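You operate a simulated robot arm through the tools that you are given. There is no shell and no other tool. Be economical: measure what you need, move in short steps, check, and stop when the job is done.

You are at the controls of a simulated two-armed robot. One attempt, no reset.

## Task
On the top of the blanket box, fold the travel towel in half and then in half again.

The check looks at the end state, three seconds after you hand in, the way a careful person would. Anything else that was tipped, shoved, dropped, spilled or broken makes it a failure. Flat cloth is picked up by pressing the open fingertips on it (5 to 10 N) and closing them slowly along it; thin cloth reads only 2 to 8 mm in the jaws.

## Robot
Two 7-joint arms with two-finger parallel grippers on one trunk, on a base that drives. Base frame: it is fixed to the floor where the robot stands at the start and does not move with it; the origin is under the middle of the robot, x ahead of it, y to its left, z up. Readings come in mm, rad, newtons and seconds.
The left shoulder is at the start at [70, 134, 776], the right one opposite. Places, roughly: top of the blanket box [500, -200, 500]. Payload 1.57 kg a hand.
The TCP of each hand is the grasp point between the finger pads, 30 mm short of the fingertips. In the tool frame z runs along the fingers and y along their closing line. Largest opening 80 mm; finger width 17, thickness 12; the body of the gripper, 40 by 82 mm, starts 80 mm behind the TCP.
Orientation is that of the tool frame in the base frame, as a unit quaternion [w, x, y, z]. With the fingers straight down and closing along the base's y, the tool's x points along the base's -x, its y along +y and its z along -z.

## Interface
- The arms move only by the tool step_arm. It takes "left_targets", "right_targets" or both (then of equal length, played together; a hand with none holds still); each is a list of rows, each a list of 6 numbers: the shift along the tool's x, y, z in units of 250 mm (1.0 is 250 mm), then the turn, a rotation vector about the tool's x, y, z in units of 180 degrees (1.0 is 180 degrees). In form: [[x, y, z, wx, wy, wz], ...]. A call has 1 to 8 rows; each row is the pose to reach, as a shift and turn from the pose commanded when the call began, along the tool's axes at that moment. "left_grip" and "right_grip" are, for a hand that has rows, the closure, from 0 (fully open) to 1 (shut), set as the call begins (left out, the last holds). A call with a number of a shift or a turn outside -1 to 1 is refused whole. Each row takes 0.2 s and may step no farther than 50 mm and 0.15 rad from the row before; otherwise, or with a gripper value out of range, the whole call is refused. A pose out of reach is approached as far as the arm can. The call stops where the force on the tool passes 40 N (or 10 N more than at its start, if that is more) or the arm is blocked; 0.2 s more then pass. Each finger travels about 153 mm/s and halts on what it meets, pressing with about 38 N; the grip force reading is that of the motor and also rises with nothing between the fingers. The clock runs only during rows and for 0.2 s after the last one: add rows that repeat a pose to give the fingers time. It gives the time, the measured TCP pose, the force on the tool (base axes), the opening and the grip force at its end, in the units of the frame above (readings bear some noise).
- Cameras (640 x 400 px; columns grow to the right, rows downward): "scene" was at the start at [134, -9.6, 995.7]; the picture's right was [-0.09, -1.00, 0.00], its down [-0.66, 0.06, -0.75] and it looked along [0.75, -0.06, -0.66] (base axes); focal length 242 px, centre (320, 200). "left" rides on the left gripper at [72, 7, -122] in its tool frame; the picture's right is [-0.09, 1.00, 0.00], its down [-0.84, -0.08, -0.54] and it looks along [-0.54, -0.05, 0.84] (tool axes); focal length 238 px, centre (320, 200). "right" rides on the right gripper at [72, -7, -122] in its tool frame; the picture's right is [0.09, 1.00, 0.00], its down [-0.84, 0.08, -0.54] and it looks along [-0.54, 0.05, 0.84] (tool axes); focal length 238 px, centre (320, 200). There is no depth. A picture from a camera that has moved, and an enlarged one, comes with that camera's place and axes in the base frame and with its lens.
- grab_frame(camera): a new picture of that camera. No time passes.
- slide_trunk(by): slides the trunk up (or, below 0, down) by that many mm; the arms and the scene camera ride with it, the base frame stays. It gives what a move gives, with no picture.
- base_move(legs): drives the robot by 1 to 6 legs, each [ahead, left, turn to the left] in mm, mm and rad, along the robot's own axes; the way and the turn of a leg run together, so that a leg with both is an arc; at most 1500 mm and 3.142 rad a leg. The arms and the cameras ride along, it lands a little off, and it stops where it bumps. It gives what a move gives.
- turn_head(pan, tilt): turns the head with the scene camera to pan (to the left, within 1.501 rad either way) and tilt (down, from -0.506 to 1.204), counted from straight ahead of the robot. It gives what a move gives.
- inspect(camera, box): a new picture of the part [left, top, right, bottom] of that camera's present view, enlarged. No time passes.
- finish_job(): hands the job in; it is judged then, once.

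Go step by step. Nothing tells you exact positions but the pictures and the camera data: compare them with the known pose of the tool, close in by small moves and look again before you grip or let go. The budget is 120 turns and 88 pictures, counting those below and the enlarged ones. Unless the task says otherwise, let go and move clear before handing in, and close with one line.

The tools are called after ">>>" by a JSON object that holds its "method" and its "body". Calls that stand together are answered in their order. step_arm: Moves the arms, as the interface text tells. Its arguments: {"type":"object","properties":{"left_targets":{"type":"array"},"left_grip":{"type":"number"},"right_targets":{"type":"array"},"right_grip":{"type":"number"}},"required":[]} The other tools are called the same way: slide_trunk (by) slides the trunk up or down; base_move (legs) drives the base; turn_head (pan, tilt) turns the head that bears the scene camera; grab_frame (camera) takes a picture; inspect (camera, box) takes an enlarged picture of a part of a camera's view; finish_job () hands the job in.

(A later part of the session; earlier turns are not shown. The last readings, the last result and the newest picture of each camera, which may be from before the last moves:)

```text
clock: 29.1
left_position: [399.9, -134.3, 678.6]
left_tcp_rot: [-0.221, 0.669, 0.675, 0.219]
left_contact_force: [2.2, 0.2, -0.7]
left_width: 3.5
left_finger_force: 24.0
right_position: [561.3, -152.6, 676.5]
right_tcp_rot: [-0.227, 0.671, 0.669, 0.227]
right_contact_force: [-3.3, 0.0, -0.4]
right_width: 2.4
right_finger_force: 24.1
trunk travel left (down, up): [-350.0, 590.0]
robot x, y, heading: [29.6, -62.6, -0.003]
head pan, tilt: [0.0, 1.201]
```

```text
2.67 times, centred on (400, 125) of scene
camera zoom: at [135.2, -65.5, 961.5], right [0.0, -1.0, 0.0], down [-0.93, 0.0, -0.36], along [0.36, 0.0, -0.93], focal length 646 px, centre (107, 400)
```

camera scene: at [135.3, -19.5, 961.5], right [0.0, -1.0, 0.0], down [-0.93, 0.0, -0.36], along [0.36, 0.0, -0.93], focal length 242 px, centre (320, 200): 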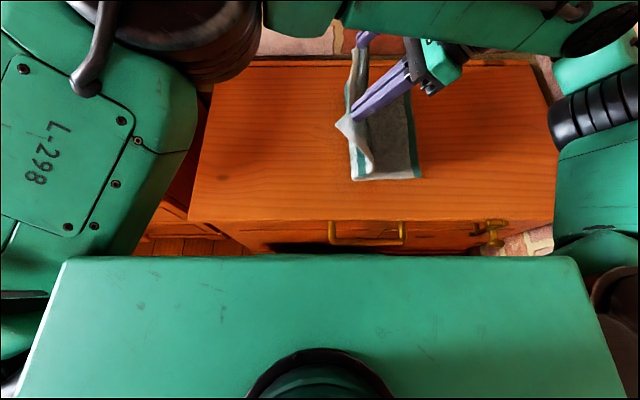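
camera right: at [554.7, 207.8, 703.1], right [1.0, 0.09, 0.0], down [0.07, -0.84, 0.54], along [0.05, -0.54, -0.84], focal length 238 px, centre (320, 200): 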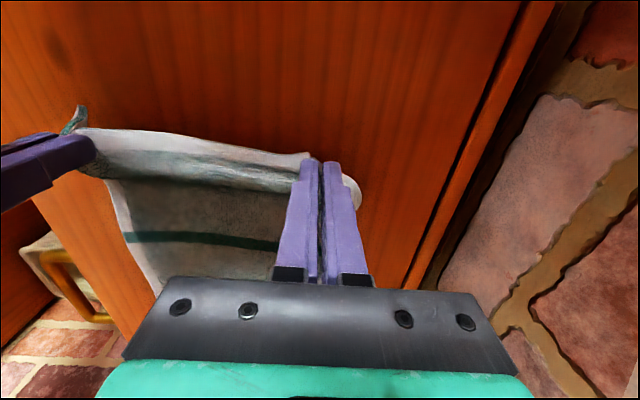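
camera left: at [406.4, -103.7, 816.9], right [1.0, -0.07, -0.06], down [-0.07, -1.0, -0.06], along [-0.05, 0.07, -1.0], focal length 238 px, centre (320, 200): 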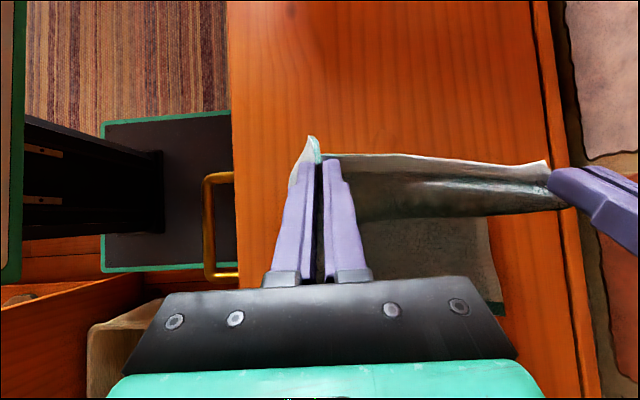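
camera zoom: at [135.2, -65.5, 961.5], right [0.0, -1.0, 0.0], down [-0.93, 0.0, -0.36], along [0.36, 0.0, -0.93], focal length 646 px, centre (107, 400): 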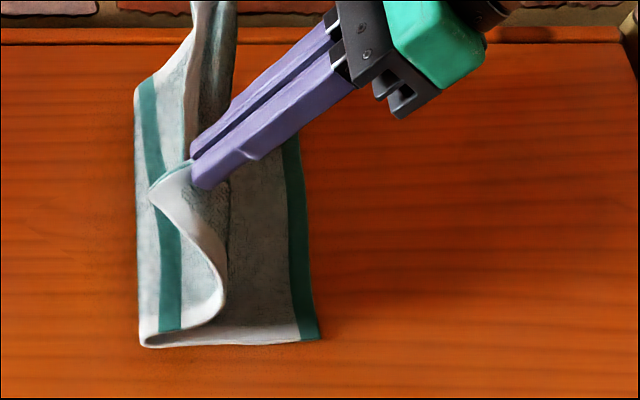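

With the arc this tight the fold gets peeled: the crease was at the mid-line (width 164) and moved once it went taut. I'll go back and repeat with a smaller, slacker arc.

>>> {"method": "base_move", "body": {"legs": [[0, 35, 0], [0, 35, 0]]}}

>>> {"method": "step_arm", "body": {"left_targets": [[-0.03, 0, 0.04, 0, 0, 0], [-0.06, 0, 0.08, 0, 0, 0], [-0.06, 0, 0.08, 0, 0, 0]], "right_targets": [[-0.03, 0, 0.04, 0, 0, 0], [-0.06, 0, 0.08, 0, 0, 0], [-0.06, 0, 0.08, 0, 0, 0]]}}

>>> {"method": "base_move", "body": {"legs": [[0, -14, 0], [0, -14, 0], [0, -14, 0], [0, -14, 0], [0, -14, 0]]}}

>>> {"method": "inspect", "body": {"camera": "scene", "box": [300, 50, 500, 200]}}

```text
clock: 30.4
left_position: [400.3, -63.2, 679.2]
left_tcp_rot: [-0.22, 0.668, 0.676, 0.218]
left_contact_force: [2.4, 0.0, -0.3]
left_width: 3.7
left_finger_force: 25.0
right_position: [561.4, -82.4, 676.8]
right_tcp_rot: [-0.226, 0.671, 0.669, 0.227]
right_contact_force: [-3.0, 0.4, -0.7]
right_width: 2.6
right_finger_force: 23.9
trunk travel left (down, up): [-350.0, 590.0]
robot x, y, heading: [29.0, 6.2, -0.001]
head pan, tilt: [0.0, 1.201]
```

```text
clock: 31.2
left_position: [402.1, -63.9, 653.2]
left_tcp_rot: [-0.221, 0.668, 0.676, 0.218]
left_contact_force: [3.3, -0.5, 0.4]
left_width: 3.5
left_finger_force: 24.2
right_position: [561.0, -81.3, 650.5]
right_tcp_rot: [-0.226, 0.671, 0.669, 0.227]
right_contact_force: [-3.3, 1.2, 0.3]
right_width: 2.1
right_finger_force: 24.0
trunk travel left (down, up): [-350.0, 590.0]
robot x, y, heading: [29.8, 8.6, -0.004]
head pan, tilt: [0.0, 1.201]
```

```text
clock: 33.4
left_position: [400.9, -135.9, 653.7]
left_tcp_rot: [-0.221, 0.668, 0.676, 0.219]
left_contact_force: [2.7, -0.4, 0.5]
left_width: 3.5
left_finger_force: 24.4
right_position: [561.3, -153.7, 651.1]
right_tcp_rot: [-0.226, 0.671, 0.668, 0.228]
right_contact_force: [-2.9, 0.7, -0.1]
right_width: 2.1
right_finger_force: 23.6
trunk travel left (down, up): [-350.0, 590.0]
robot x, y, heading: [29.9, -66.1, -0.004]
head pan, tilt: [0.0, 1.201]
```

```text
2.67 times, centred on (400, 125) of scene
camera zoom: at [135.2, -66.1, 961.5], right [0.0, -1.0, 0.0], down [-0.93, 0.0, -0.36], along [0.36, 0.0, -0.93], focal length 646 px, centre (107, 400)
```

zoom: 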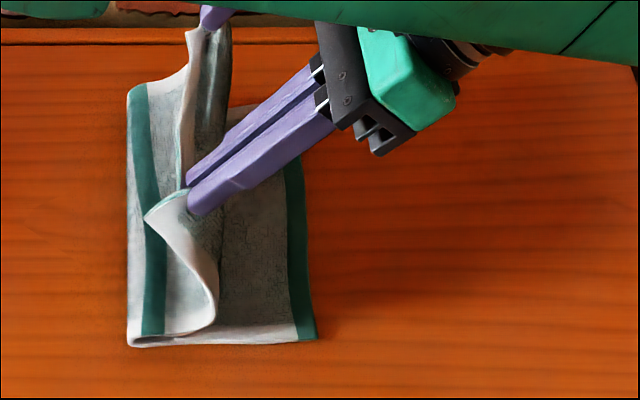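

The crease is better (149 wide against the ideal 167). I'll back up a little, drop lower and move right again.

>>> {"method": "base_move", "body": {"legs": [[0, 25, 0], [0, 25, 0]]}}

>>> {"method": "step_arm", "body": {"left_targets": [[-0.04, 0, 0.055, 0, 0, 0], [-0.085, 0, 0.111, 0, 0, 0], [-0.085, 0, 0.111, 0, 0, 0]], "right_targets": [[-0.04, 0, 0.055, 0, 0, 0], [-0.085, 0, 0.111, 0, 0, 0], [-0.085, 0, 0.111, 0, 0, 0]]}}

>>> {"method": "inspect", "body": {"camera": "scene", "box": [300, 50, 500, 200]}}

>>> {"method": "base_move", "body": {"legs": [[0, -16, 0], [0, -16, 0], [0, -16, 0], [0, -16, 0], [0, -16, 0]]}}

>>> {"method": "inspect", "body": {"camera": "scene", "box": [300, 50, 500, 200]}}

```text
clock: 34.6
left_position: [401.4, -86.1, 652.1]
left_tcp_rot: [-0.221, 0.668, 0.676, 0.219]
left_contact_force: [2.8, 0.0, 0.3]
left_width: 3.7
left_finger_force: 24.1
right_position: [560.5, -102.8, 652.2]
right_tcp_rot: [-0.227, 0.671, 0.668, 0.228]
right_contact_force: [-2.4, 1.1, 0.9]
right_width: 2.4
right_finger_force: 23.6
trunk travel left (down, up): [-350.0, 590.0]
robot x, y, heading: [31.8, -10.7, -0.005]
head pan, tilt: [0.0, 1.201]
```

```text
clock: 35.4
left_position: [401.1, -88.1, 619.0]
left_tcp_rot: [-0.22, 0.669, 0.676, 0.219]
left_contact_force: [1.7, -0.2, 0.0]
left_width: 3.8
left_finger_force: 24.3
right_position: [559.0, -103.4, 615.0]
right_tcp_rot: [-0.228, 0.67, 0.669, 0.227]
right_contact_force: [-2.3, -0.2, 0.9]
right_width: 1.9
right_finger_force: 24.0
trunk travel left (down, up): [-350.0, 590.0]
robot x, y, heading: [29.5, -15.2, -0.004]
head pan, tilt: [0.0, 1.201]
```

```text
2.67 times, centred on (400, 125) of scene
camera zoom: at [135.3, -16.1, 961.5], right [0.0, -1.0, 0.0], down [-0.93, 0.0, -0.36], along [0.36, 0.0, -0.93], focal length 646 px, centre (107, 400)
```

zoom: 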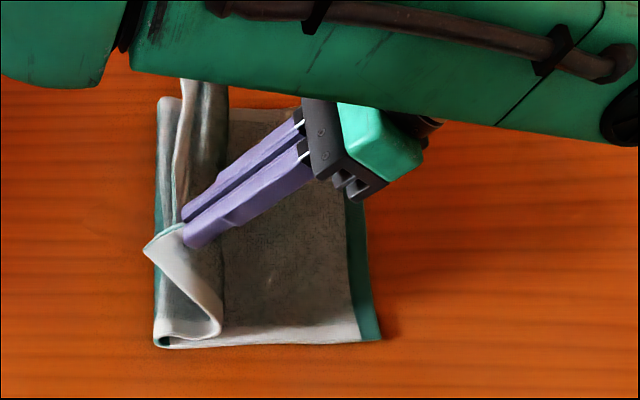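

```text
clock: 37.7
left_position: [400.6, -168.1, 619.1]
left_tcp_rot: [-0.222, 0.667, 0.677, 0.219]
left_contact_force: [1.8, -0.9, 0.3]
left_width: 3.8
left_finger_force: 24.0
right_position: [558.6, -185.2, 615.2]
right_tcp_rot: [-0.227, 0.671, 0.668, 0.228]
right_contact_force: [-2.4, 0.6, 0.7]
right_width: 2.1
right_finger_force: 23.3
trunk travel left (down, up): [-350.0, 590.0]
robot x, y, heading: [28.5, -95.6, -0.004]
head pan, tilt: [0.0, 1.201]
```

```text
2.67 times, centred on (400, 125) of scene
camera zoom: at [135.0, -97.7, 961.5], right [0.0, -1.0, 0.0], down [-0.93, 0.0, -0.36], along [0.36, 0.0, -0.93], focal length 646 px, centre (107, 400)
```

zoom: 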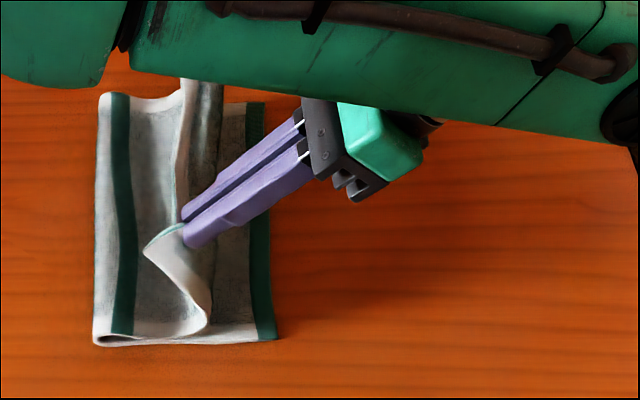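

The crease keeps settling around 145, so the top edge carries some slack at the end. I'll go right at this height, come straight down onto the lower edge, release, and work the slack toward the fold afterwards.

>>> {"method": "base_move", "body": {"legs": [[0, -16, 0], [0, -16, 0], [0, -16, 0], [0, -16, 0]]}}

>>> {"method": "step_arm", "body": {"left_targets": [[-0.04, 0, 0.052, 0, 0, 0], [-0.08, 0, 0.105, 0, 0, 0], [-0.12, 0, 0.157, 0, 0, 0], [-0.157, 0, 0.206, 0, 0, 0], [-0.157, 0, 0.206, 0, 0, 0]], "right_targets": [[-0.04, 0, 0.052, 0, 0, 0], [-0.08, 0, 0.105, 0, 0, 0], [-0.12, 0, 0.157, 0, 0, 0], [-0.157, 0, 0.206, 0, 0, 0], [-0.157, 0, 0.206, 0, 0, 0]]}}

>>> {"method": "inspect", "body": {"camera": "scene", "box": [260, 50, 460, 200]}}

>>> {"method": "grab_frame", "body": {"camera": "left"}}

```text
clock: 39.5
left_position: [400.9, -233.4, 619.3]
left_tcp_rot: [-0.222, 0.668, 0.676, 0.219]
left_contact_force: [3.3, -0.7, 0.3]
left_width: 3.5
left_finger_force: 24.9
right_position: [559.9, -248.1, 616.1]
right_tcp_rot: [-0.227, 0.671, 0.669, 0.227]
right_contact_force: [-3.0, 0.7, 0.6]
right_width: 2.4
right_finger_force: 23.6
trunk travel left (down, up): [-350.0, 590.0]
robot x, y, heading: [31.0, -156.4, -0.006]
head pan, tilt: [0.0, 1.201]
```

```text
clock: 40.8
left_position: [398.9, -232.2, 555.0]
left_tcp_rot: [-0.22, 0.668, 0.677, 0.218]
left_contact_force: [1.8, 0.6, -0.5]
left_width: 3.6
left_finger_force: 24.4
right_position: [558.2, -248.2, 550.5]
right_tcp_rot: [-0.227, 0.671, 0.668, 0.229]
right_contact_force: [-2.2, 0.0, 0.6]
right_width: 2.1
right_finger_force: 23.6
trunk travel left (down, up): [-350.0, 590.0]
robot x, y, heading: [28.6, -155.9, -0.003]
head pan, tilt: [0.0, 1.201]
```

```text
2.67 times, centred on (360, 125) of scene
camera zoom: at [134.7, -161.2, 961.5], right [0.0, -1.0, 0.0], down [-0.93, 0.0, -0.36], along [0.36, 0.0, -0.93], focal length 646 px, centre (213, 400)
```

zoom: 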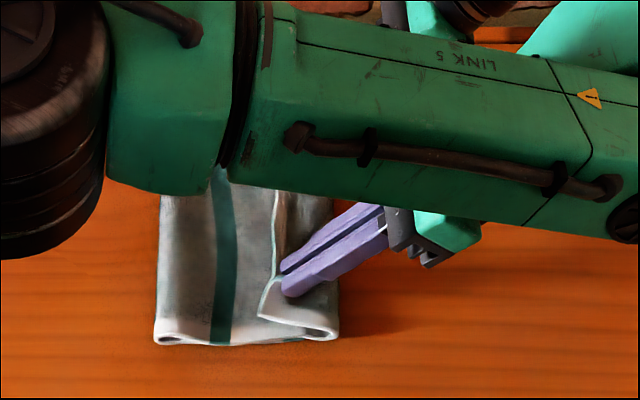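

```text
50 pictures are left
camera left: at [406.5, -246.5, 695.8], right [1.0, -0.06, -0.05], down [-0.06, -1.0, -0.06], along [-0.05, 0.06, -1.0], focal length 238 px, centre (320, 200)
```

left: 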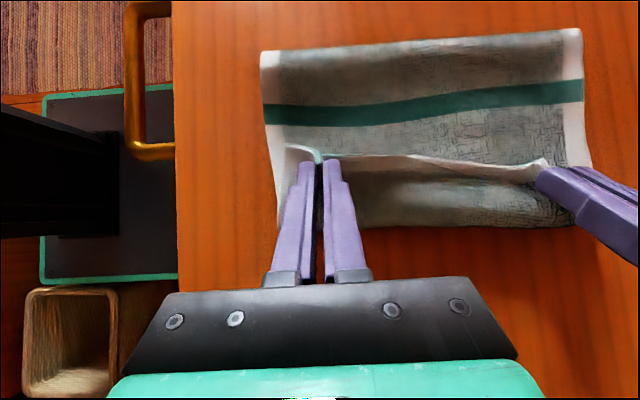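

The in-plane pinch forces the cloth to exit toward the right, which bulges it and drags the crease to a width of about 120. I'll unfold it back flat to the left and re-grip with the fingers closing across the edge, so the cloth hangs straight down from the pinch.

>>> {"method": "step_arm", "body": {"left_targets": [[0.06, 0, -0.08, 0, 0, 0], [0.12, 0, -0.16, 0, 0, 0], [0.18, 0, -0.24, 0, 0, 0]], "right_targets": [[0.06, 0, -0.08, 0, 0, 0], [0.12, 0, -0.16, 0, 0, 0], [0.18, 0, -0.24, 0, 0, 0]]}}

>>> {"method": "base_move", "body": {"legs": [[0, 130, 0], [0, 125, 0]]}}

>>> {"method": "step_arm", "body": {"left_targets": [[-0.06, 0, 0.08, 0, 0, 0], [-0.12, 0, 0.16, 0, 0, 0], [-0.18, 0, 0.24, 0, 0, 0]], "right_targets": [[-0.06, 0, 0.08, 0, 0, 0], [-0.12, 0, 0.16, 0, 0, 0], [-0.18, 0, 0.24, 0, 0, 0]]}}

>>> {"method": "base_move", "body": {"legs": [[0, 45, 0]]}}

>>> {"method": "grab_frame", "body": {"camera": "scene"}}

```text
clock: 41.5
left_position: [398.5, -232.0, 629.3]
left_tcp_rot: [-0.221, 0.668, 0.676, 0.219]
left_contact_force: [2.4, -0.2, -0.5]
left_width: 3.6
left_finger_force: 24.7
right_position: [558.6, -249.5, 625.2]
right_tcp_rot: [-0.227, 0.671, 0.669, 0.227]
right_contact_force: [-1.7, 0.5, -0.6]
right_width: 2.4
right_finger_force: 23.7
trunk travel left (down, up): [-350.0, 590.0]
robot x, y, heading: [33.0, -156.6, 0.001]
head pan, tilt: [0.0, 1.201]
```

```text
clock: 43.7
left_position: [400.4, 22.6, 628.8]
left_tcp_rot: [-0.221, 0.668, 0.677, 0.218]
left_contact_force: [1.5, -0.2, -0.4]
left_width: 3.7
left_finger_force: 24.0
right_position: [558.8, 7.9, 625.8]
right_tcp_rot: [-0.227, 0.671, 0.669, 0.227]
right_contact_force: [-1.3, 0.5, 1.0]
right_width: 2.2
right_finger_force: 22.9
trunk travel left (down, up): [-350.0, 590.0]
robot x, y, heading: [29.6, 97.5, -0.003]
head pan, tilt: [0.0, 1.201]
```

```text
clock: 44.5
left_position: [399.9, 21.9, 553.8]
left_tcp_rot: [-0.222, 0.667, 0.676, 0.219]
left_contact_force: [2.5, -0.6, -0.5]
left_width: 3.6
left_finger_force: 24.6
right_position: [560.4, 8.6, 552.7]
right_tcp_rot: [-0.228, 0.67, 0.669, 0.227]
right_contact_force: [-2.4, 0.8, 0.4]
right_width: 2.1
right_finger_force: 24.2
trunk travel left (down, up): [-350.0, 590.0]
robot x, y, heading: [28.8, 100.0, -0.0]
head pan, tilt: [0.0, 1.201]
```

```text
clock: 45.4
left_position: [400.3, 67.8, 554.5]
left_tcp_rot: [-0.221, 0.668, 0.676, 0.218]
left_contact_force: [2.4, 0.5, 0.1]
left_width: 3.5
left_finger_force: 24.6
right_position: [562.2, 52.9, 552.8]
right_tcp_rot: [-0.227, 0.671, 0.669, 0.226]
right_contact_force: [-4.1, 0.7, -0.4]
right_width: 2.2
right_finger_force: 23.8
trunk travel left (down, up): [-350.0, 590.0]
robot x, y, heading: [28.6, 142.3, -0.002]
head pan, tilt: [0.0, 1.201]
```

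```text
49 pictures are left
camera scene: at [135.8, 139.7, 961.5], right [0.0, -1.0, 0.0], down [-0.93, 0.0, -0.36], along [0.36, 0.0, -0.93], focal length 242 px, centre (320, 200)
```

scene: 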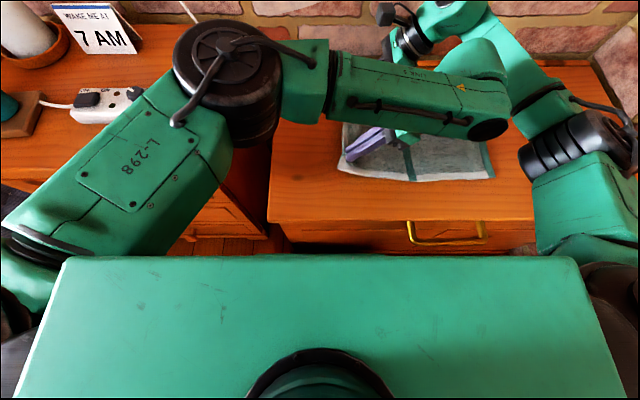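

The towel is unfolded again. I'll straighten the hands, lay the edge down and let go.

>>> {"method": "step_arm", "body": {"left_targets": [[0.005, 0, 0.022, 0, -0.045, 0], [0.01, 0, 0.044, 0, -0.09, 0], [0.016, 0, 0.066, 0, -0.135, 0], [0.022, 0, 0.088, 0, -0.175, 0], [0.026, 0, 0.105, 0, -0.207, 0], [0.026, 0, 0.105, 0, -0.207, 0]], "right_targets": [[0.005, 0, 0.022, 0, -0.045, 0], [0.01, 0, 0.044, 0, -0.09, 0], [0.016, 0, 0.066, 0, -0.135, 0], [0.022, 0, 0.088, 0, -0.175, 0], [0.026, 0, 0.105, 0, -0.207, 0], [0.026, 0, 0.105, 0, -0.207, 0]]}}

>>> {"method": "step_arm", "body": {"left_targets": [[0, 0, 0, 0, 0, 0], [0, 0, 0, 0, 0, 0]], "right_targets": [[0, 0, 0, 0, 0, 0], [0, 0, 0, 0, 0, 0]], "left_grip": 0.7, "right_grip": 0.7}}

>>> {"method": "step_arm", "body": {"left_targets": [[0, 0, -0.1, 0, 0, 0], [0, 0, -0.2, 0, 0, 0], [0, 0, -0.32, 0, 0, 0]], "right_targets": [[0, 0, -0.1, 0, 0, 0], [0, 0, -0.2, 0, 0, 0], [0, 0, -0.32, 0, 0, 0]]}}

>>> {"method": "grab_frame", "body": {"camera": "left"}}

>>> {"method": "grab_frame", "body": {"camera": "right"}}

```text
clock: 46.8
left_position: [401.2, 85.9, 536.5]
left_tcp_rot: [0.007, 0.703, 0.711, -0.006]
left_contact_force: [2.4, 0.1, -0.6]
left_width: 3.5
left_finger_force: 24.2
right_position: [561.6, 73.7, 537.4]
right_tcp_rot: [-0.001, 0.708, 0.706, 0.002]
right_contact_force: [-1.5, 0.8, 5.5]
right_width: 2.3
right_finger_force: 23.8
trunk travel left (down, up): [-350.0, 590.0]
robot x, y, heading: [29.8, 141.5, -0.004]
head pan, tilt: [0.0, 1.201]
```

```text
clock: 47.4
left_position: [400.0, 86.7, 536.8]
left_tcp_rot: [0.008, 0.703, 0.711, -0.005]
left_contact_force: [-0.9, -0.1, 0.0]
left_width: 24.2
left_finger_force: 0.0
right_position: [561.4, 73.5, 537.7]
right_tcp_rot: [-0.001, 0.708, 0.706, 0.0]
right_contact_force: [2.2, -0.6, 5.4]
right_width: 22.2
right_finger_force: 0.1
trunk travel left (down, up): [-350.0, 590.0]
robot x, y, heading: [29.0, 141.7, -0.006]
head pan, tilt: [0.0, 1.201]
```

```text
clock: 48.2
left_position: [400.3, 87.7, 616.4]
left_tcp_rot: [0.005, 0.703, 0.711, -0.006]
left_contact_force: [-0.1, 0.8, 0.7]
left_width: 23.7
left_finger_force: 0.0
right_position: [562.5, 74.6, 616.1]
right_tcp_rot: [-0.002, 0.708, 0.706, 0.002]
right_contact_force: [-0.8, -0.8, 0.0]
right_width: 24.0
right_finger_force: 0.1
trunk travel left (down, up): [-350.0, 590.0]
robot x, y, heading: [29.5, 135.9, -0.003]
head pan, tilt: [0.0, 1.201]
```

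```text
48 pictures are left
camera left: at [406.3, 163.6, 737.2], right [1.0, -0.08, 0.0], down [-0.07, -0.83, 0.56], along [-0.04, -0.55, -0.83], focal length 238 px, centre (320, 200)
```

left: 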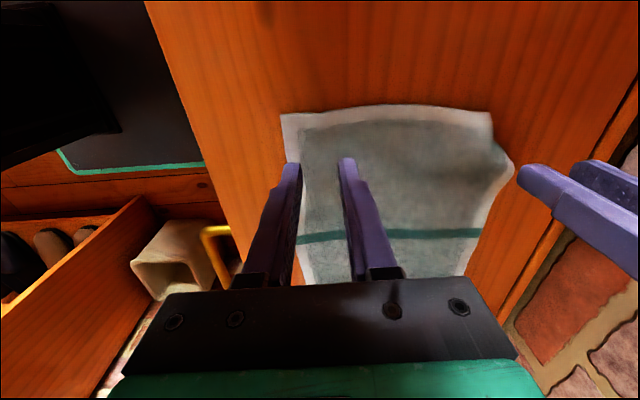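

```text
47 pictures are left
camera right: at [556.3, 145.0, 737.9], right [1.0, 0.09, 0.0], down [0.08, -0.84, 0.54], along [0.05, -0.54, -0.84], focal length 238 px, centre (320, 200)
```

right: 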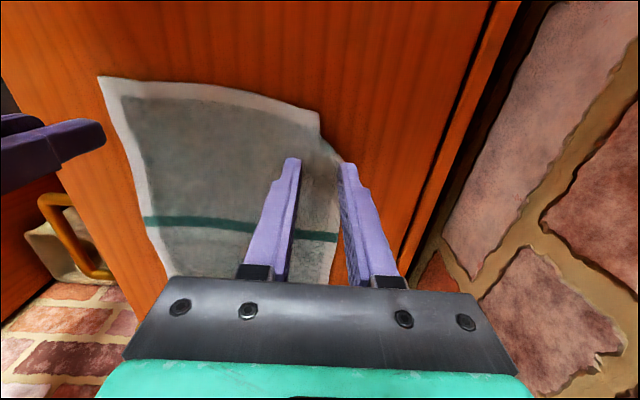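

The towel lies flat again, but its far-left corner looks tucked. I'll inspect it.

>>> {"method": "inspect", "body": {"camera": "right", "box": [220, 60, 400, 180]}}

```text
3.33 times, centred on (310, 120) of right
camera zoom: at [556.3, 145.0, 737.9], right [1.0, 0.09, 0.0], down [0.08, -0.84, 0.54], along [0.05, -0.54, -0.84], focal length 794 px, centre (353, 467)
```

zoom: 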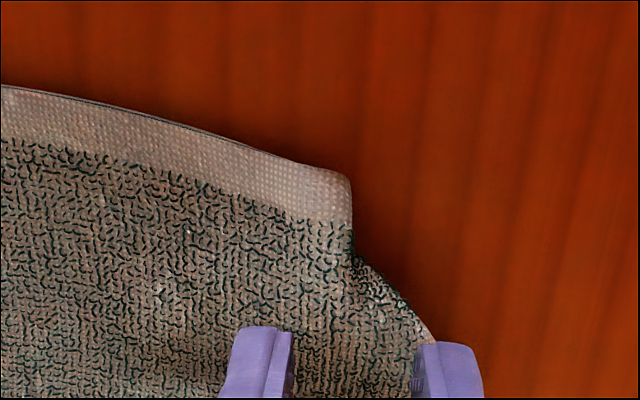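

The far-left corner is tucked underneath. I turn the wrists back so they close along y and position both hands over the left edge. Lifting there first should also free that corner.

>>> {"method": "step_arm", "body": {"left_targets": [[0, -0.009, 0, 0, 0, -0.045], [0, -0.018, 0, 0, 0, -0.09], [0, -0.027, 0, 0, 0, -0.135], [0, -0.036, 0, 0, 0, -0.18], [0, -0.045, 0, 0, 0, -0.225], [0.005, -0.054, 0, 0, 0, -0.27], [0.009, -0.063, 0, 0, 0, -0.315], [0.009, -0.072, 0, 0, 0, -0.36]], "right_targets": [[0, -0.02, 0, 0, 0, -0.045], [0, -0.04, 0, 0, 0, -0.09], [0, -0.06, 0, 0, 0, -0.135], [0.01, -0.08, 0, 0, 0, -0.18], [0.02, -0.1, 0, 0, 0, -0.225], [0.034, -0.12, 0, 0, 0, -0.27], [0.034, -0.14, 0, 0, 0, -0.315], [0.034, -0.15, 0, 0, 0, -0.36]], "left_grip": 0.675, "right_grip": 0.675}}

>>> {"method": "step_arm", "body": {"left_targets": [[0, 0, 0, 0, 0, -0.04], [0, 0, 0.06, 0, 0, -0.08], [0, 0, 0.12, 0, 0, -0.115], [0, 0, 0.2, 0, 0, -0.15], [0, 0, 0.2, 0, 0, -0.15]], "right_targets": [[0, 0, 0, 0, 0, -0.035], [0, 0, 0.06, 0, 0, -0.07], [0, 0, 0.12, 0, 0, -0.105], [0, 0, 0.2, 0, 0, -0.14], [0, 0, 0.2, 0, 0, -0.14]]}}

>>> {"method": "grab_frame", "body": {"camera": "left"}}

>>> {"method": "grab_frame", "body": {"camera": "right"}}

```text
clock: 50.0
left_position: [383.0, 89.8, 617.0]
left_tcp_rot: [0.002, 0.211, 0.977, -0.009]
left_contact_force: [-0.6, -0.2, 1.6]
left_width: 26.4
left_finger_force: 0.0
right_position: [523.9, 82.4, 616.2]
right_tcp_rot: [0.0, 0.218, 0.976, 0.002]
right_contact_force: [0.8, 0.5, 0.4]
right_width: 26.0
right_finger_force: 0.1
trunk travel left (down, up): [-350.0, 590.0]
robot x, y, heading: [36.4, 139.2, -0.005]
head pan, tilt: [0.0, 1.201]
```

```text
clock: 51.2
left_position: [382.3, 88.7, 565.4]
left_tcp_rot: [0.0, -0.023, 1.0, -0.009]
left_contact_force: [-1.2, 0.3, -0.3]
left_width: 25.9
left_finger_force: 0.2
right_position: [524.0, 84.2, 566.4]
right_tcp_rot: [-0.001, 0.0, 1.0, 0.002]
right_contact_force: [-0.1, 0.6, 0.1]
right_width: 25.9
right_finger_force: 0.2
trunk travel left (down, up): [-350.0, 590.0]
robot x, y, heading: [28.8, 142.6, -0.001]
head pan, tilt: [0.0, 1.201]
```

```text
45 pictures are left
camera left: at [310.2, 95.5, 687.7], right [0.05, 1.0, -0.02], down [0.84, -0.03, 0.54], along [0.54, -0.04, -0.84], focal length 238 px, centre (320, 200)
```

left: 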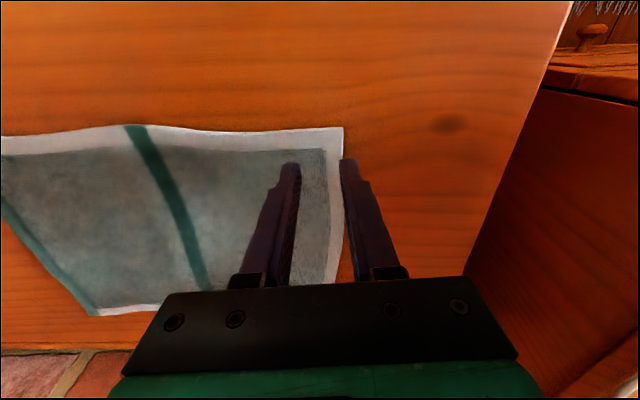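

```text
44 pictures are left
camera right: at [452.0, 75.6, 687.0], right [-0.09, 1.0, 0.0], down [0.84, 0.07, 0.54], along [0.54, 0.05, -0.84], focal length 238 px, centre (320, 200)
```

right: 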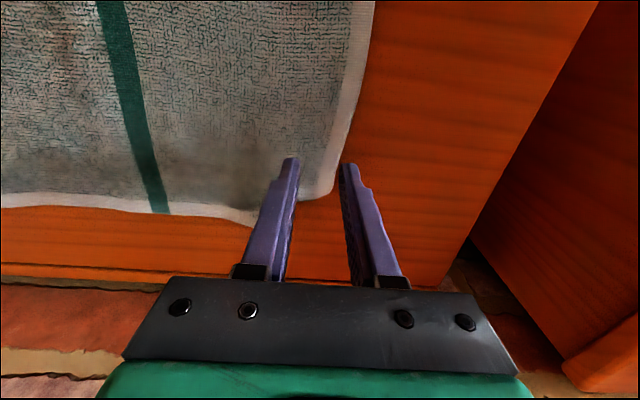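

The left hand is set right at its corner edge. With the right hand I grip 12 mm nearer, away from the tuck, and lift to free the far corner first.

>>> {"method": "step_arm", "body": {"right_targets": [[0.048, -0.013, 0.05, 0, 0, 0], [0.048, -0.013, 0.11, 0, 0, 0], [0.048, -0.013, 0.139, 0, 0, 0], [0.048, -0.013, 0.139, 0, 0, 0]]}}

>>> {"method": "step_arm", "body": {"right_targets": [[0, 0, 0, 0, 0, 0], [0, 0, 0, 0, 0, 0]], "right_grip": 0.78}}

>>> {"method": "step_arm", "body": {"right_targets": [[0, 0, 0, 0, 0, 0], [0, 0, 0, 0, 0, 0]], "right_grip": 0.88}}

>>> {"method": "step_arm", "body": {"right_targets": [[0, 0, 0, 0, 0, 0], [0, 0, 0, 0, 0, 0]], "right_grip": 1.0}}

>>> {"method": "grab_frame", "body": {"camera": "right"}}

```text
clock: 51.8
left_position: [378.7, 89.7, 561.8]
left_tcp_rot: [-0.007, -0.019, 1.0, -0.004]
left_contact_force: [-1.4, 1.0, -0.7]
left_width: 26.0
left_finger_force: 0.2
right_position: [514.5, 81.6, 549.3]
right_tcp_rot: [0.001, 0.004, 1.0, 0.006]
right_contact_force: [1.3, 0.5, -0.2]
right_width: 26.2
right_finger_force: 0.0
trunk travel left (down, up): [-350.0, 590.0]
robot x, y, heading: [29.5, 139.2, -0.004]
head pan, tilt: [0.0, 1.201]
stopped in row 2 (left hand): the force on the tool passed its limit (the readings are from after the stop); the commanded pose is now the measured one
```

```text
clock: 52.4
left_position: [377.3, 89.5, 562.7]
left_tcp_rot: [-0.008, -0.019, 1.0, -0.004]
left_contact_force: [-3.5, -0.1, -0.7]
left_width: 26.1
left_finger_force: 0.1
right_position: [512.8, 80.9, 548.8]
right_tcp_rot: [0.001, 0.003, 1.0, 0.007]
right_contact_force: [3.9, 0.5, 1.6]
right_width: 17.5
right_finger_force: 0.0
trunk travel left (down, up): [-350.0, 590.0]
robot x, y, heading: [31.0, 139.2, -0.002]
head pan, tilt: [0.0, 1.201]
```

```text
clock: 53.0
left_position: [376.7, 90.4, 561.7]
left_tcp_rot: [-0.008, -0.019, 1.0, -0.005]
left_contact_force: [-4.4, -0.5, -2.3]
left_width: 26.0
left_finger_force: 0.0
right_position: [514.2, 81.6, 548.2]
right_tcp_rot: [0.001, 0.004, 1.0, 0.008]
right_contact_force: [4.0, 0.0, 1.9]
right_width: 9.5
right_finger_force: 0.1
trunk travel left (down, up): [-350.0, 590.0]
robot x, y, heading: [27.2, 145.4, -0.003]
head pan, tilt: [0.0, 1.201]
```

```text
clock: 53.6
left_position: [378.0, 89.5, 561.5]
left_tcp_rot: [-0.007, -0.017, 1.0, -0.005]
left_contact_force: [-4.3, -1.0, -2.8]
left_width: 26.0
left_finger_force: 0.0
right_position: [512.4, 81.9, 548.6]
right_tcp_rot: [0.001, 0.004, 1.0, 0.007]
right_contact_force: [4.6, 0.9, 2.7]
right_width: 0.1
right_finger_force: 21.6
trunk travel left (down, up): [-350.0, 590.0]
robot x, y, heading: [30.1, 138.3, -0.0]
head pan, tilt: [0.0, 1.201]
```

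```text
43 pictures are left
camera right: at [441.2, 72.5, 669.6], right [-0.09, 1.0, 0.01], down [0.84, 0.06, 0.55], along [0.54, 0.06, -0.84], focal length 238 px, centre (320, 200)
```

right: 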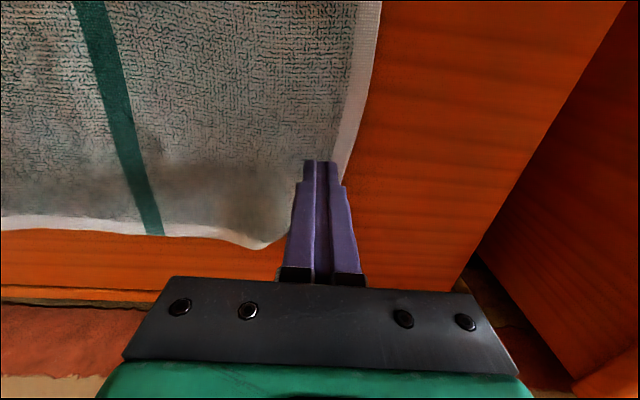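

The two hands touched each other because they were too close along x, and the call stopped. I'll back the left hand up and toward the robot, then redo the right grip alone.

>>> {"method": "step_arm", "body": {"left_targets": [[0.06, 0.0, 0, 0, 0, 0], [0.12, 0.0, -0.06, 0, 0, 0], [0.18, 0, -0.16, 0, 0, 0]]}}

>>> {"method": "step_arm", "body": {"right_targets": [[0, 0, 0, 0, 0, 0], [0, 0, 0.04, 0, 0, 0], [0, 0, 0.07, 0, 0, 0], [0, 0, 0.072, 0, 0, 0]], "right_grip": 0.675}}

```text
clock: 54.4
left_position: [335.0, 89.8, 602.1]
left_tcp_rot: [-0.008, -0.02, 1.0, -0.005]
left_contact_force: [-1.1, 0.3, 0.6]
left_width: 25.9
left_finger_force: 0.1
right_position: [513.4, 81.1, 549.0]
right_tcp_rot: [0.002, 0.003, 1.0, 0.007]
right_contact_force: [0.5, -0.8, 0.0]
right_width: 0.0
right_finger_force: 21.2
trunk travel left (down, up): [-350.0, 590.0]
robot x, y, heading: [28.6, 142.0, -0.002]
head pan, tilt: [0.0, 1.201]
```

```text
clock: 55.4
left_position: [331.7, 90.5, 602.8]
left_tcp_rot: [-0.006, -0.018, 1.0, -0.004]
left_contact_force: [0.4, 0.2, -0.5]
left_width: 26.0
left_finger_force: 0.0
right_position: [513.3, 81.2, 533.2]
right_tcp_rot: [0.003, 0.004, 1.0, 0.007]
right_contact_force: [2.8, -2.6, 14.2]
right_width: 26.1
right_finger_force: 0.4
trunk travel left (down, up): [-350.0, 590.0]
robot x, y, heading: [29.7, 139.1, -0.002]
head pan, tilt: [0.0, 1.201]
```

The right fingers are pressed on the edge at about 14 N. I ease off slightly and close slowly.

>>> {"method": "step_arm", "body": {"right_targets": [[0, 0, -0.004, 0, 0, 0], [0, 0, -0.004, 0, 0, 0]], "right_grip": 0.77}}

>>> {"method": "step_arm", "body": {"right_targets": [[0, 0, 0, 0, 0, 0], [0, 0, 0, 0, 0, 0]], "right_grip": 0.86}}

>>> {"method": "step_arm", "body": {"right_targets": [[0, 0, 0, 0, 0, 0], [0, 0, 0, 0, 0, 0]], "right_grip": 1.0}}

>>> {"method": "step_arm", "body": {"right_targets": [[0, 0, -0.1, 0, 0, 0], [0, -0.04, -0.2, 0, 0, 0], [0, -0.08, -0.3, 0, 0, 0], [0, -0.12, -0.38, 0, 0, 0]]}}

>>> {"method": "grab_frame", "body": {"camera": "right"}}

```text
clock: 56.0
left_position: [333.0, 90.0, 603.0]
left_tcp_rot: [-0.006, -0.019, 1.0, -0.004]
left_contact_force: [-0.2, -0.7, 0.0]
left_width: 26.1
left_finger_force: 0.0
right_position: [513.7, 81.1, 533.3]
right_tcp_rot: [0.003, 0.003, 1.0, 0.007]
right_contact_force: [1.9, 0.7, 14.6]
right_width: 18.7
right_finger_force: 0.0
trunk travel left (down, up): [-350.0, 590.0]
robot x, y, heading: [28.7, 140.7, -0.005]
head pan, tilt: [0.0, 1.201]
```

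```text
clock: 56.6
left_position: [332.0, 89.3, 602.4]
left_tcp_rot: [-0.007, -0.018, 1.0, -0.005]
left_contact_force: [0.2, 0.1, 0.3]
left_width: 26.1
left_finger_force: 0.2
right_position: [512.5, 82.1, 531.8]
right_tcp_rot: [0.002, 0.004, 1.0, 0.007]
right_contact_force: [1.3, -1.2, 15.2]
right_width: 10.9
right_finger_force: 0.1
trunk travel left (down, up): [-350.0, 590.0]
robot x, y, heading: [28.4, 142.2, -0.005]
head pan, tilt: [0.0, 1.201]
```

```text
clock: 57.2
left_position: [332.7, 89.8, 604.4]
left_tcp_rot: [-0.007, -0.019, 1.0, -0.005]
left_contact_force: [-0.1, -0.3, 1.0]
left_width: 26.3
left_finger_force: 0.1
right_position: [512.9, 82.5, 532.8]
right_tcp_rot: [0.002, 0.002, 1.0, 0.008]
right_contact_force: [0.1, -0.1, 14.9]
right_width: 4.2
right_finger_force: 24.9
trunk travel left (down, up): [-350.0, 590.0]
robot x, y, heading: [27.7, 144.6, -0.005]
head pan, tilt: [0.0, 1.201]
```

```text
clock: 58.2
left_position: [332.9, 89.1, 601.8]
left_tcp_rot: [-0.008, -0.019, 1.0, -0.004]
left_contact_force: [0.4, -0.5, 0.0]
left_width: 26.0
left_finger_force: 0.1
right_position: [513.3, 51.8, 625.9]
right_tcp_rot: [0.001, 0.003, 1.0, 0.007]
right_contact_force: [0.5, -0.1, -0.5]
right_width: 4.1
right_finger_force: 24.7
trunk travel left (down, up): [-350.0, 590.0]
robot x, y, heading: [29.9, 142.6, 0.001]
head pan, tilt: [0.0, 1.201]
```

```text
42 pictures are left
camera right: at [441.0, 42.3, 748.1], right [-0.09, 1.0, 0.01], down [0.84, 0.07, 0.55], along [0.54, 0.06, -0.84], focal length 238 px, centre (320, 200)
```

right: 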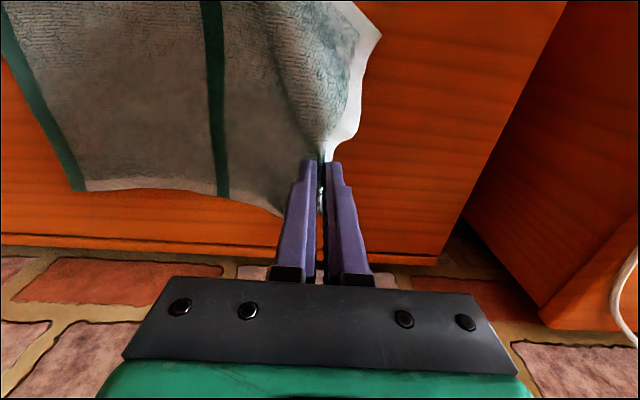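

The pinch across the edge works well, reading 4 mm. I lay it back down with a slight pull left so the far corner drags out, then look.

>>> {"method": "step_arm", "body": {"right_targets": [[0, 0.06, 0.06, 0, 0, 0], [0, 0.14, 0.16, 0, 0, 0], [0, 0.17, 0.28, 0, 0, 0], [0, 0.17, 0.36, 0, 0, 0], [0, 0.17, 0.36, 0, 0, 0]]}}

>>> {"method": "step_arm", "body": {"right_targets": [[0, 0, 0, 0, 0, 0], [0, 0, 0, 0, 0, 0], [0, 0, -0.1, 0, 0, 0], [0.1, 0, -0.2, 0, 0, 0], [0.2, 0, -0.36, 0, 0, 0]], "right_grip": 0.675}}

>>> {"method": "grab_frame", "body": {"camera": "right"}}

```text
clock: 59.4
left_position: [334.7, 90.1, 602.8]
left_tcp_rot: [-0.009, -0.019, 1.0, -0.004]
left_contact_force: [0.6, -0.6, 0.4]
left_width: 26.0
left_finger_force: 0.1
right_position: [513.8, 95.0, 537.0]
right_tcp_rot: [0.002, 0.004, 1.0, 0.007]
right_contact_force: [-1.1, -0.2, -0.2]
right_width: 3.9
right_finger_force: 25.1
trunk travel left (down, up): [-350.0, 590.0]
robot x, y, heading: [28.6, 145.9, -0.009]
head pan, tilt: [0.0, 1.201]
```

```text
clock: 60.6
left_position: [334.6, 89.9, 602.3]
left_tcp_rot: [-0.008, -0.019, 1.0, -0.004]
left_contact_force: [-0.3, 1.3, -0.2]
left_width: 26.1
left_finger_force: 0.1
right_position: [464.2, 92.0, 628.2]
right_tcp_rot: [0.002, 0.004, 1.0, 0.006]
right_contact_force: [-0.3, -0.4, 0.2]
right_width: 25.9
right_finger_force: 0.0
trunk travel left (down, up): [-350.0, 590.0]
robot x, y, heading: [26.9, 144.4, -0.001]
head pan, tilt: [0.0, 1.201]
```

```text
41 pictures are left
camera right: at [392.4, 83.6, 748.3], right [-0.09, 1.0, 0.01], down [0.84, 0.06, 0.55], along [0.54, 0.06, -0.84], focal length 238 px, centre (320, 200)
```

right: 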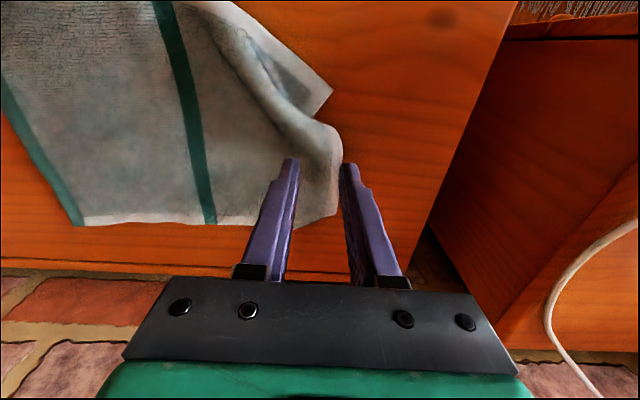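

The left edge looks rumpled. I'll clear both hands and take a full look.

>>> {"method": "step_arm", "body": {"left_targets": [[0, 0.1, -0.1, 0, 0, 0], [0, 0.25, -0.2, 0, 0, 0], [0, 0.4, -0.3, 0, 0, 0], [0, 0.5, -0.4, 0, 0, 0]], "right_targets": [[0, -0.16, -0.1, 0, 0, 0], [0, -0.34, -0.18, 0, 0, 0], [0, -0.52, -0.24, 0, 0, 0], [0, -0.7, -0.3, 0, 0, 0]]}}

>>> {"method": "inspect", "body": {"camera": "scene", "box": [280, 40, 520, 200]}}

```text
clock: 61.6
left_position: [331.4, 215.8, 701.6]
left_tcp_rot: [-0.008, -0.019, 1.0, -0.004]
left_contact_force: [-1.0, -0.1, 1.8]
left_width: 26.2
left_finger_force: 0.0
right_position: [463.5, -80.5, 700.3]
right_tcp_rot: [0.002, 0.002, 1.0, 0.007]
right_contact_force: [-1.3, -0.3, 0.5]
right_width: 26.1
right_finger_force: 0.2
trunk travel left (down, up): [-350.0, 590.0]
robot x, y, heading: [30.0, 141.9, -0.006]
head pan, tilt: [0.0, 1.201]
```

```text
2.50 times, centred on (400, 120) of scene
camera zoom: at [135.3, 138.9, 961.5], right [0.0, -1.0, 0.0], down [-0.93, 0.0, -0.36], along [0.36, 0.0, -0.93], focal length 605 px, centre (120, 400)
```

zoom: 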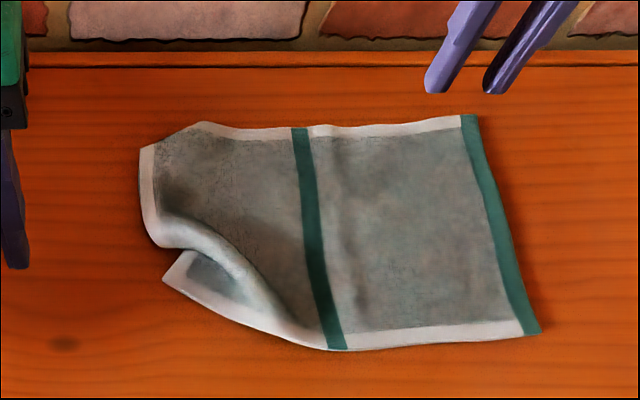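

The far corner is nearly free, but a diagonal wave has drawn the near-left corner in to about (427,99). I'll pick that corner with the left hand and pull it back out toward (366,107).

>>> {"method": "step_arm", "body": {"left_targets": [[-0.07, -0.1, 0.08, 0, 0, 0], [-0.14, -0.2, 0.16, 0, 0, 0], [-0.21, -0.3, 0.26, 0, 0, 0], [-0.28, -0.4, 0.36, 0, 0, 0], [-0.35, -0.5, 0.46, 0, 0, 0], [-0.412, -0.564, 0.56, 0, 0, 0], [-0.412, -0.564, 0.56, 0, 0, 0]], "right_targets": [[0, -0.1, 0, 0, 0, 0], [0, -0.2, 0, 0, 0, 0], [0, -0.3, 0, 0, 0, 0], [0, -0.3, 0, 0, 0, 0], [0, -0.3, 0, 0, 0, 0], [0, -0.3, 0, 0, 0, 0], [0, -0.3, 0, 0, 0, 0]]}}

>>> {"method": "grab_frame", "body": {"camera": "left"}}

```text
clock: 63.2
left_position: [438.5, 76.0, 561.6]
left_tcp_rot: [-0.008, -0.018, 1.0, -0.004]
left_contact_force: [0.1, 0.0, -0.5]
left_width: 26.2
left_finger_force: 0.1
right_position: [462.7, -157.1, 698.5]
right_tcp_rot: [0.002, 0.004, 1.0, 0.008]
right_contact_force: [-0.4, -0.1, -0.2]
right_width: 26.0
right_finger_force: 0.0
trunk travel left (down, up): [-350.0, 590.0]
robot x, y, heading: [30.6, 138.9, 0.003]
head pan, tilt: [0.0, 1.201]
```

```text
39 pictures are left
camera left: at [368.7, 82.5, 684.2], right [0.05, 1.0, -0.01], down [0.85, -0.04, 0.53], along [0.53, -0.04, -0.85], focal length 238 px, centre (320, 200)
```

left: 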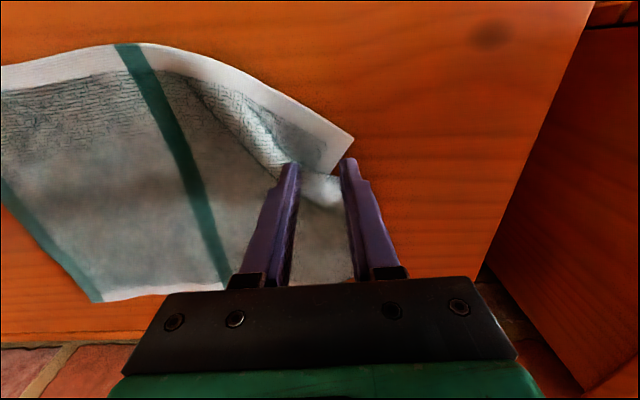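

The corner triangle is clear at about (428,80). I'll press there and close slowly.

>>> {"method": "step_arm", "body": {"left_targets": [[0.042, 0.016, 0.06, 0, 0, 0], [0.042, 0.016, 0.1, 0, 0, 0], [0.042, 0.016, 0.119, 0, 0, 0], [0.042, 0.016, 0.119, 0, 0, 0]]}}

>>> {"method": "step_arm", "body": {"left_targets": [[0, 0, 0, 0, 0, 0], [0, 0, 0, 0, 0, 0]], "left_grip": 0.77}}

>>> {"method": "step_arm", "body": {"left_targets": [[0, 0, 0, 0, 0, 0], [0, 0, 0, 0, 0, 0]], "left_grip": 0.87}}

>>> {"method": "step_arm", "body": {"left_targets": [[0, 0, 0, 0, 0, 0], [0, 0, 0, 0, 0, 0]], "left_grip": 1.0}}

>>> {"method": "grab_frame", "body": {"camera": "left"}}

```text
clock: 64.2
left_position: [425.7, 79.4, 534.5]
left_tcp_rot: [-0.004, -0.019, 1.0, -0.006]
left_contact_force: [5.7, 2.1, 28.8]
left_width: 24.8
left_finger_force: 0.2
right_position: [461.6, -157.9, 700.8]
right_tcp_rot: [0.003, 0.004, 1.0, 0.007]
right_contact_force: [0.2, 0.1, 1.6]
right_width: 26.1
right_finger_force: 0.1
trunk travel left (down, up): [-350.0, 590.0]
robot x, y, heading: [29.2, 144.0, -0.003]
head pan, tilt: [0.0, 1.201]
```

```text
clock: 64.8
left_position: [424.3, 80.3, 534.1]
left_tcp_rot: [-0.006, -0.019, 1.0, -0.006]
left_contact_force: [3.2, -0.5, 37.2]
left_width: 19.2
left_finger_force: 0.2
right_position: [460.2, -157.7, 701.6]
right_tcp_rot: [0.004, 0.003, 1.0, 0.005]
right_contact_force: [0.0, -0.5, 0.3]
right_width: 26.1
right_finger_force: 0.1
trunk travel left (down, up): [-350.0, 590.0]
robot x, y, heading: [29.7, 144.6, -0.003]
head pan, tilt: [0.0, 1.201]
```

```text
clock: 65.4
left_position: [423.7, 80.5, 534.7]
left_tcp_rot: [-0.005, -0.019, 1.0, -0.005]
left_contact_force: [-2.4, 2.8, 39.8]
left_width: 9.2
left_finger_force: 0.0
right_position: [460.3, -155.6, 700.0]
right_tcp_rot: [0.003, 0.003, 1.0, 0.006]
right_contact_force: [0.0, -0.1, 0.2]
right_width: 25.9
right_finger_force: 0.1
trunk travel left (down, up): [-350.0, 590.0]
robot x, y, heading: [29.6, 141.6, -0.002]
head pan, tilt: [0.0, 1.201]
```

```text
clock: 66.0
left_position: [423.7, 77.9, 535.4]
left_tcp_rot: [-0.005, -0.019, 1.0, -0.006]
left_contact_force: [-2.0, -11.6, 38.9]
left_width: 0.1
left_finger_force: 21.7
right_position: [460.5, -158.8, 700.5]
right_tcp_rot: [0.003, 0.003, 1.0, 0.008]
right_contact_force: [1.0, -0.2, -0.8]
right_width: 26.1
right_finger_force: 0.0
trunk travel left (down, up): [-350.0, 590.0]
robot x, y, heading: [30.1, 140.2, -0.004]
head pan, tilt: [0.0, 1.201]
```

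```text
38 pictures are left
camera left: at [353.0, 84.7, 657.1], right [0.06, 1.0, -0.01], down [0.84, -0.04, 0.53], along [0.53, -0.04, -0.85], focal length 238 px, centre (320, 200)
```

left: 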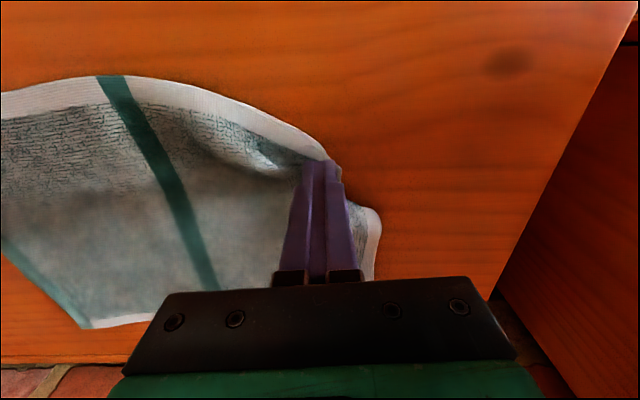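

The jaws closed empty while pressing too hard. I'll ease off to a light press and drag the corner by friction toward the robot.

>>> {"method": "step_arm", "body": {"left_targets": [[0, 0, -0.014, 0, 0, 0], [0, 0, -0.014, 0, 0, 0]]}}

>>> {"method": "step_arm", "body": {"left_targets": [[0.03, 0.004, 0, 0, 0, 0], [0.06, 0.008, 0, 0, 0, 0], [0.09, 0.012, 0, 0, 0, 0], [0.12, 0.016, 0, 0, 0, 0], [0.15, 0.02, 0, 0, 0, 0], [0.15, 0.02, 0, 0, 0, 0]]}}

>>> {"method": "grab_frame", "body": {"camera": "left"}}

```text
clock: 66.6
left_position: [424.4, 81.4, 534.7]
left_tcp_rot: [-0.007, -0.019, 1.0, -0.004]
left_contact_force: [-2.5, -5.3, 20.5]
left_width: 0.0
left_finger_force: 21.3
right_position: [461.8, -158.1, 699.3]
right_tcp_rot: [0.003, 0.003, 1.0, 0.007]
right_contact_force: [0.5, 0.5, 0.2]
right_width: 25.9
right_finger_force: 0.1
trunk travel left (down, up): [-350.0, 590.0]
robot x, y, heading: [29.7, 140.0, 0.001]
head pan, tilt: [0.0, 1.201]
```

```text
clock: 68.0
left_position: [388.0, 83.1, 537.4]
left_tcp_rot: [-0.006, -0.02, 1.0, -0.002]
left_contact_force: [0.7, -0.2, 3.6]
left_width: 0.0
left_finger_force: 21.5
right_position: [462.6, -159.0, 699.2]
right_tcp_rot: [0.002, 0.004, 1.0, 0.007]
right_contact_force: [0.0, 0.2, 0.5]
right_width: 26.2
right_finger_force: 0.0
trunk travel left (down, up): [-350.0, 590.0]
robot x, y, heading: [30.5, 141.6, -0.003]
head pan, tilt: [0.0, 1.201]
```

```text
37 pictures are left
camera left: at [317.3, 89.1, 660.2], right [0.05, 1.0, -0.01], down [0.85, -0.04, 0.53], along [0.53, -0.03, -0.85], focal length 238 px, centre (320, 200)
```

left: 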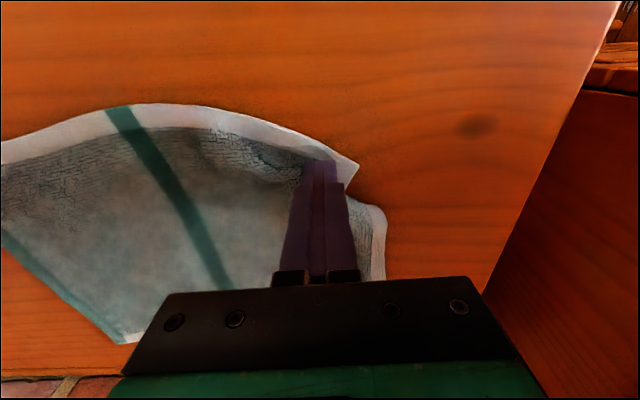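

Dragging works: the corner is now at about (391,112). I'll drag another 24 mm and lift clear to look.

>>> {"method": "step_arm", "body": {"left_targets": [[0.025, 0, 0.008, 0, 0, 0], [0.05, 0, 0.01, 0, 0, 0], [0.08, 0, 0.01, 0, 0, 0], [0.105, 0, 0.01, 0, 0, 0], [0.105, 0, 0.01, 0, 0, 0]]}}

>>> {"method": "step_arm", "body": {"left_targets": [[0, 0, -0.1, 0, 0, 0], [0, 0.1, -0.2, 0, 0, 0], [0, 0.25, -0.3, 0, 0, 0], [0, 0.4, -0.4, 0, 0, 0], [0, 0.55, -0.5, 0, 0, 0]]}}

>>> {"method": "inspect", "body": {"camera": "scene", "box": [280, 40, 520, 200]}}

```text
clock: 69.2
left_position: [353.3, 79.3, 531.8]
left_tcp_rot: [-0.005, -0.018, 1.0, -0.004]
left_contact_force: [0.9, -0.5, 2.0]
left_width: 0.2
left_finger_force: 21.6
right_position: [455.0, -161.7, 698.5]
right_tcp_rot: [0.006, 0.002, 1.0, 0.009]
right_contact_force: [0.7, -0.2, 0.4]
right_width: 26.2
right_finger_force: 0.0
trunk travel left (down, up): [-350.0, 590.0]
robot x, y, heading: [24.6, 142.0, -0.003]
head pan, tilt: [0.0, 1.201]
```

```text
clock: 70.4
left_position: [356.5, 220.2, 658.1]
left_tcp_rot: [-0.008, -0.019, 1.0, -0.004]
left_contact_force: [-0.3, 0.6, -0.2]
left_width: 0.2
left_finger_force: 21.4
right_position: [463.5, -156.3, 698.7]
right_tcp_rot: [0.002, 0.004, 1.0, 0.007]
right_contact_force: [-0.6, -0.7, -0.2]
right_width: 26.0
right_finger_force: 0.1
trunk travel left (down, up): [-350.0, 590.0]
robot x, y, heading: [32.1, 138.3, -0.006]
head pan, tilt: [0.0, 1.201]
```

```text
2.50 times, centred on (400, 120) of scene
camera zoom: at [135.5, 139.4, 961.5], right [0.0, -1.0, 0.0], down [-0.93, 0.0, -0.36], along [0.36, 0.0, -0.93], focal length 605 px, centre (120, 400)
```

zoom: 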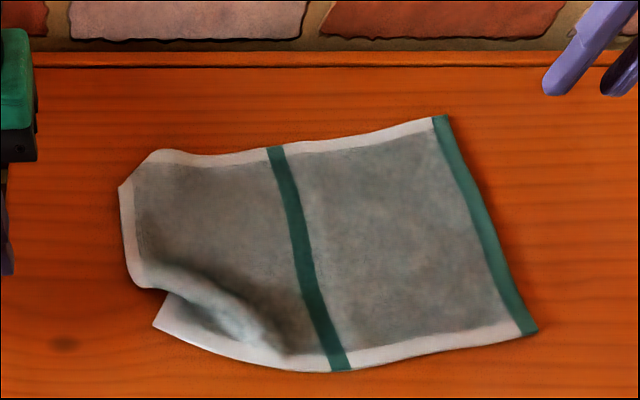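

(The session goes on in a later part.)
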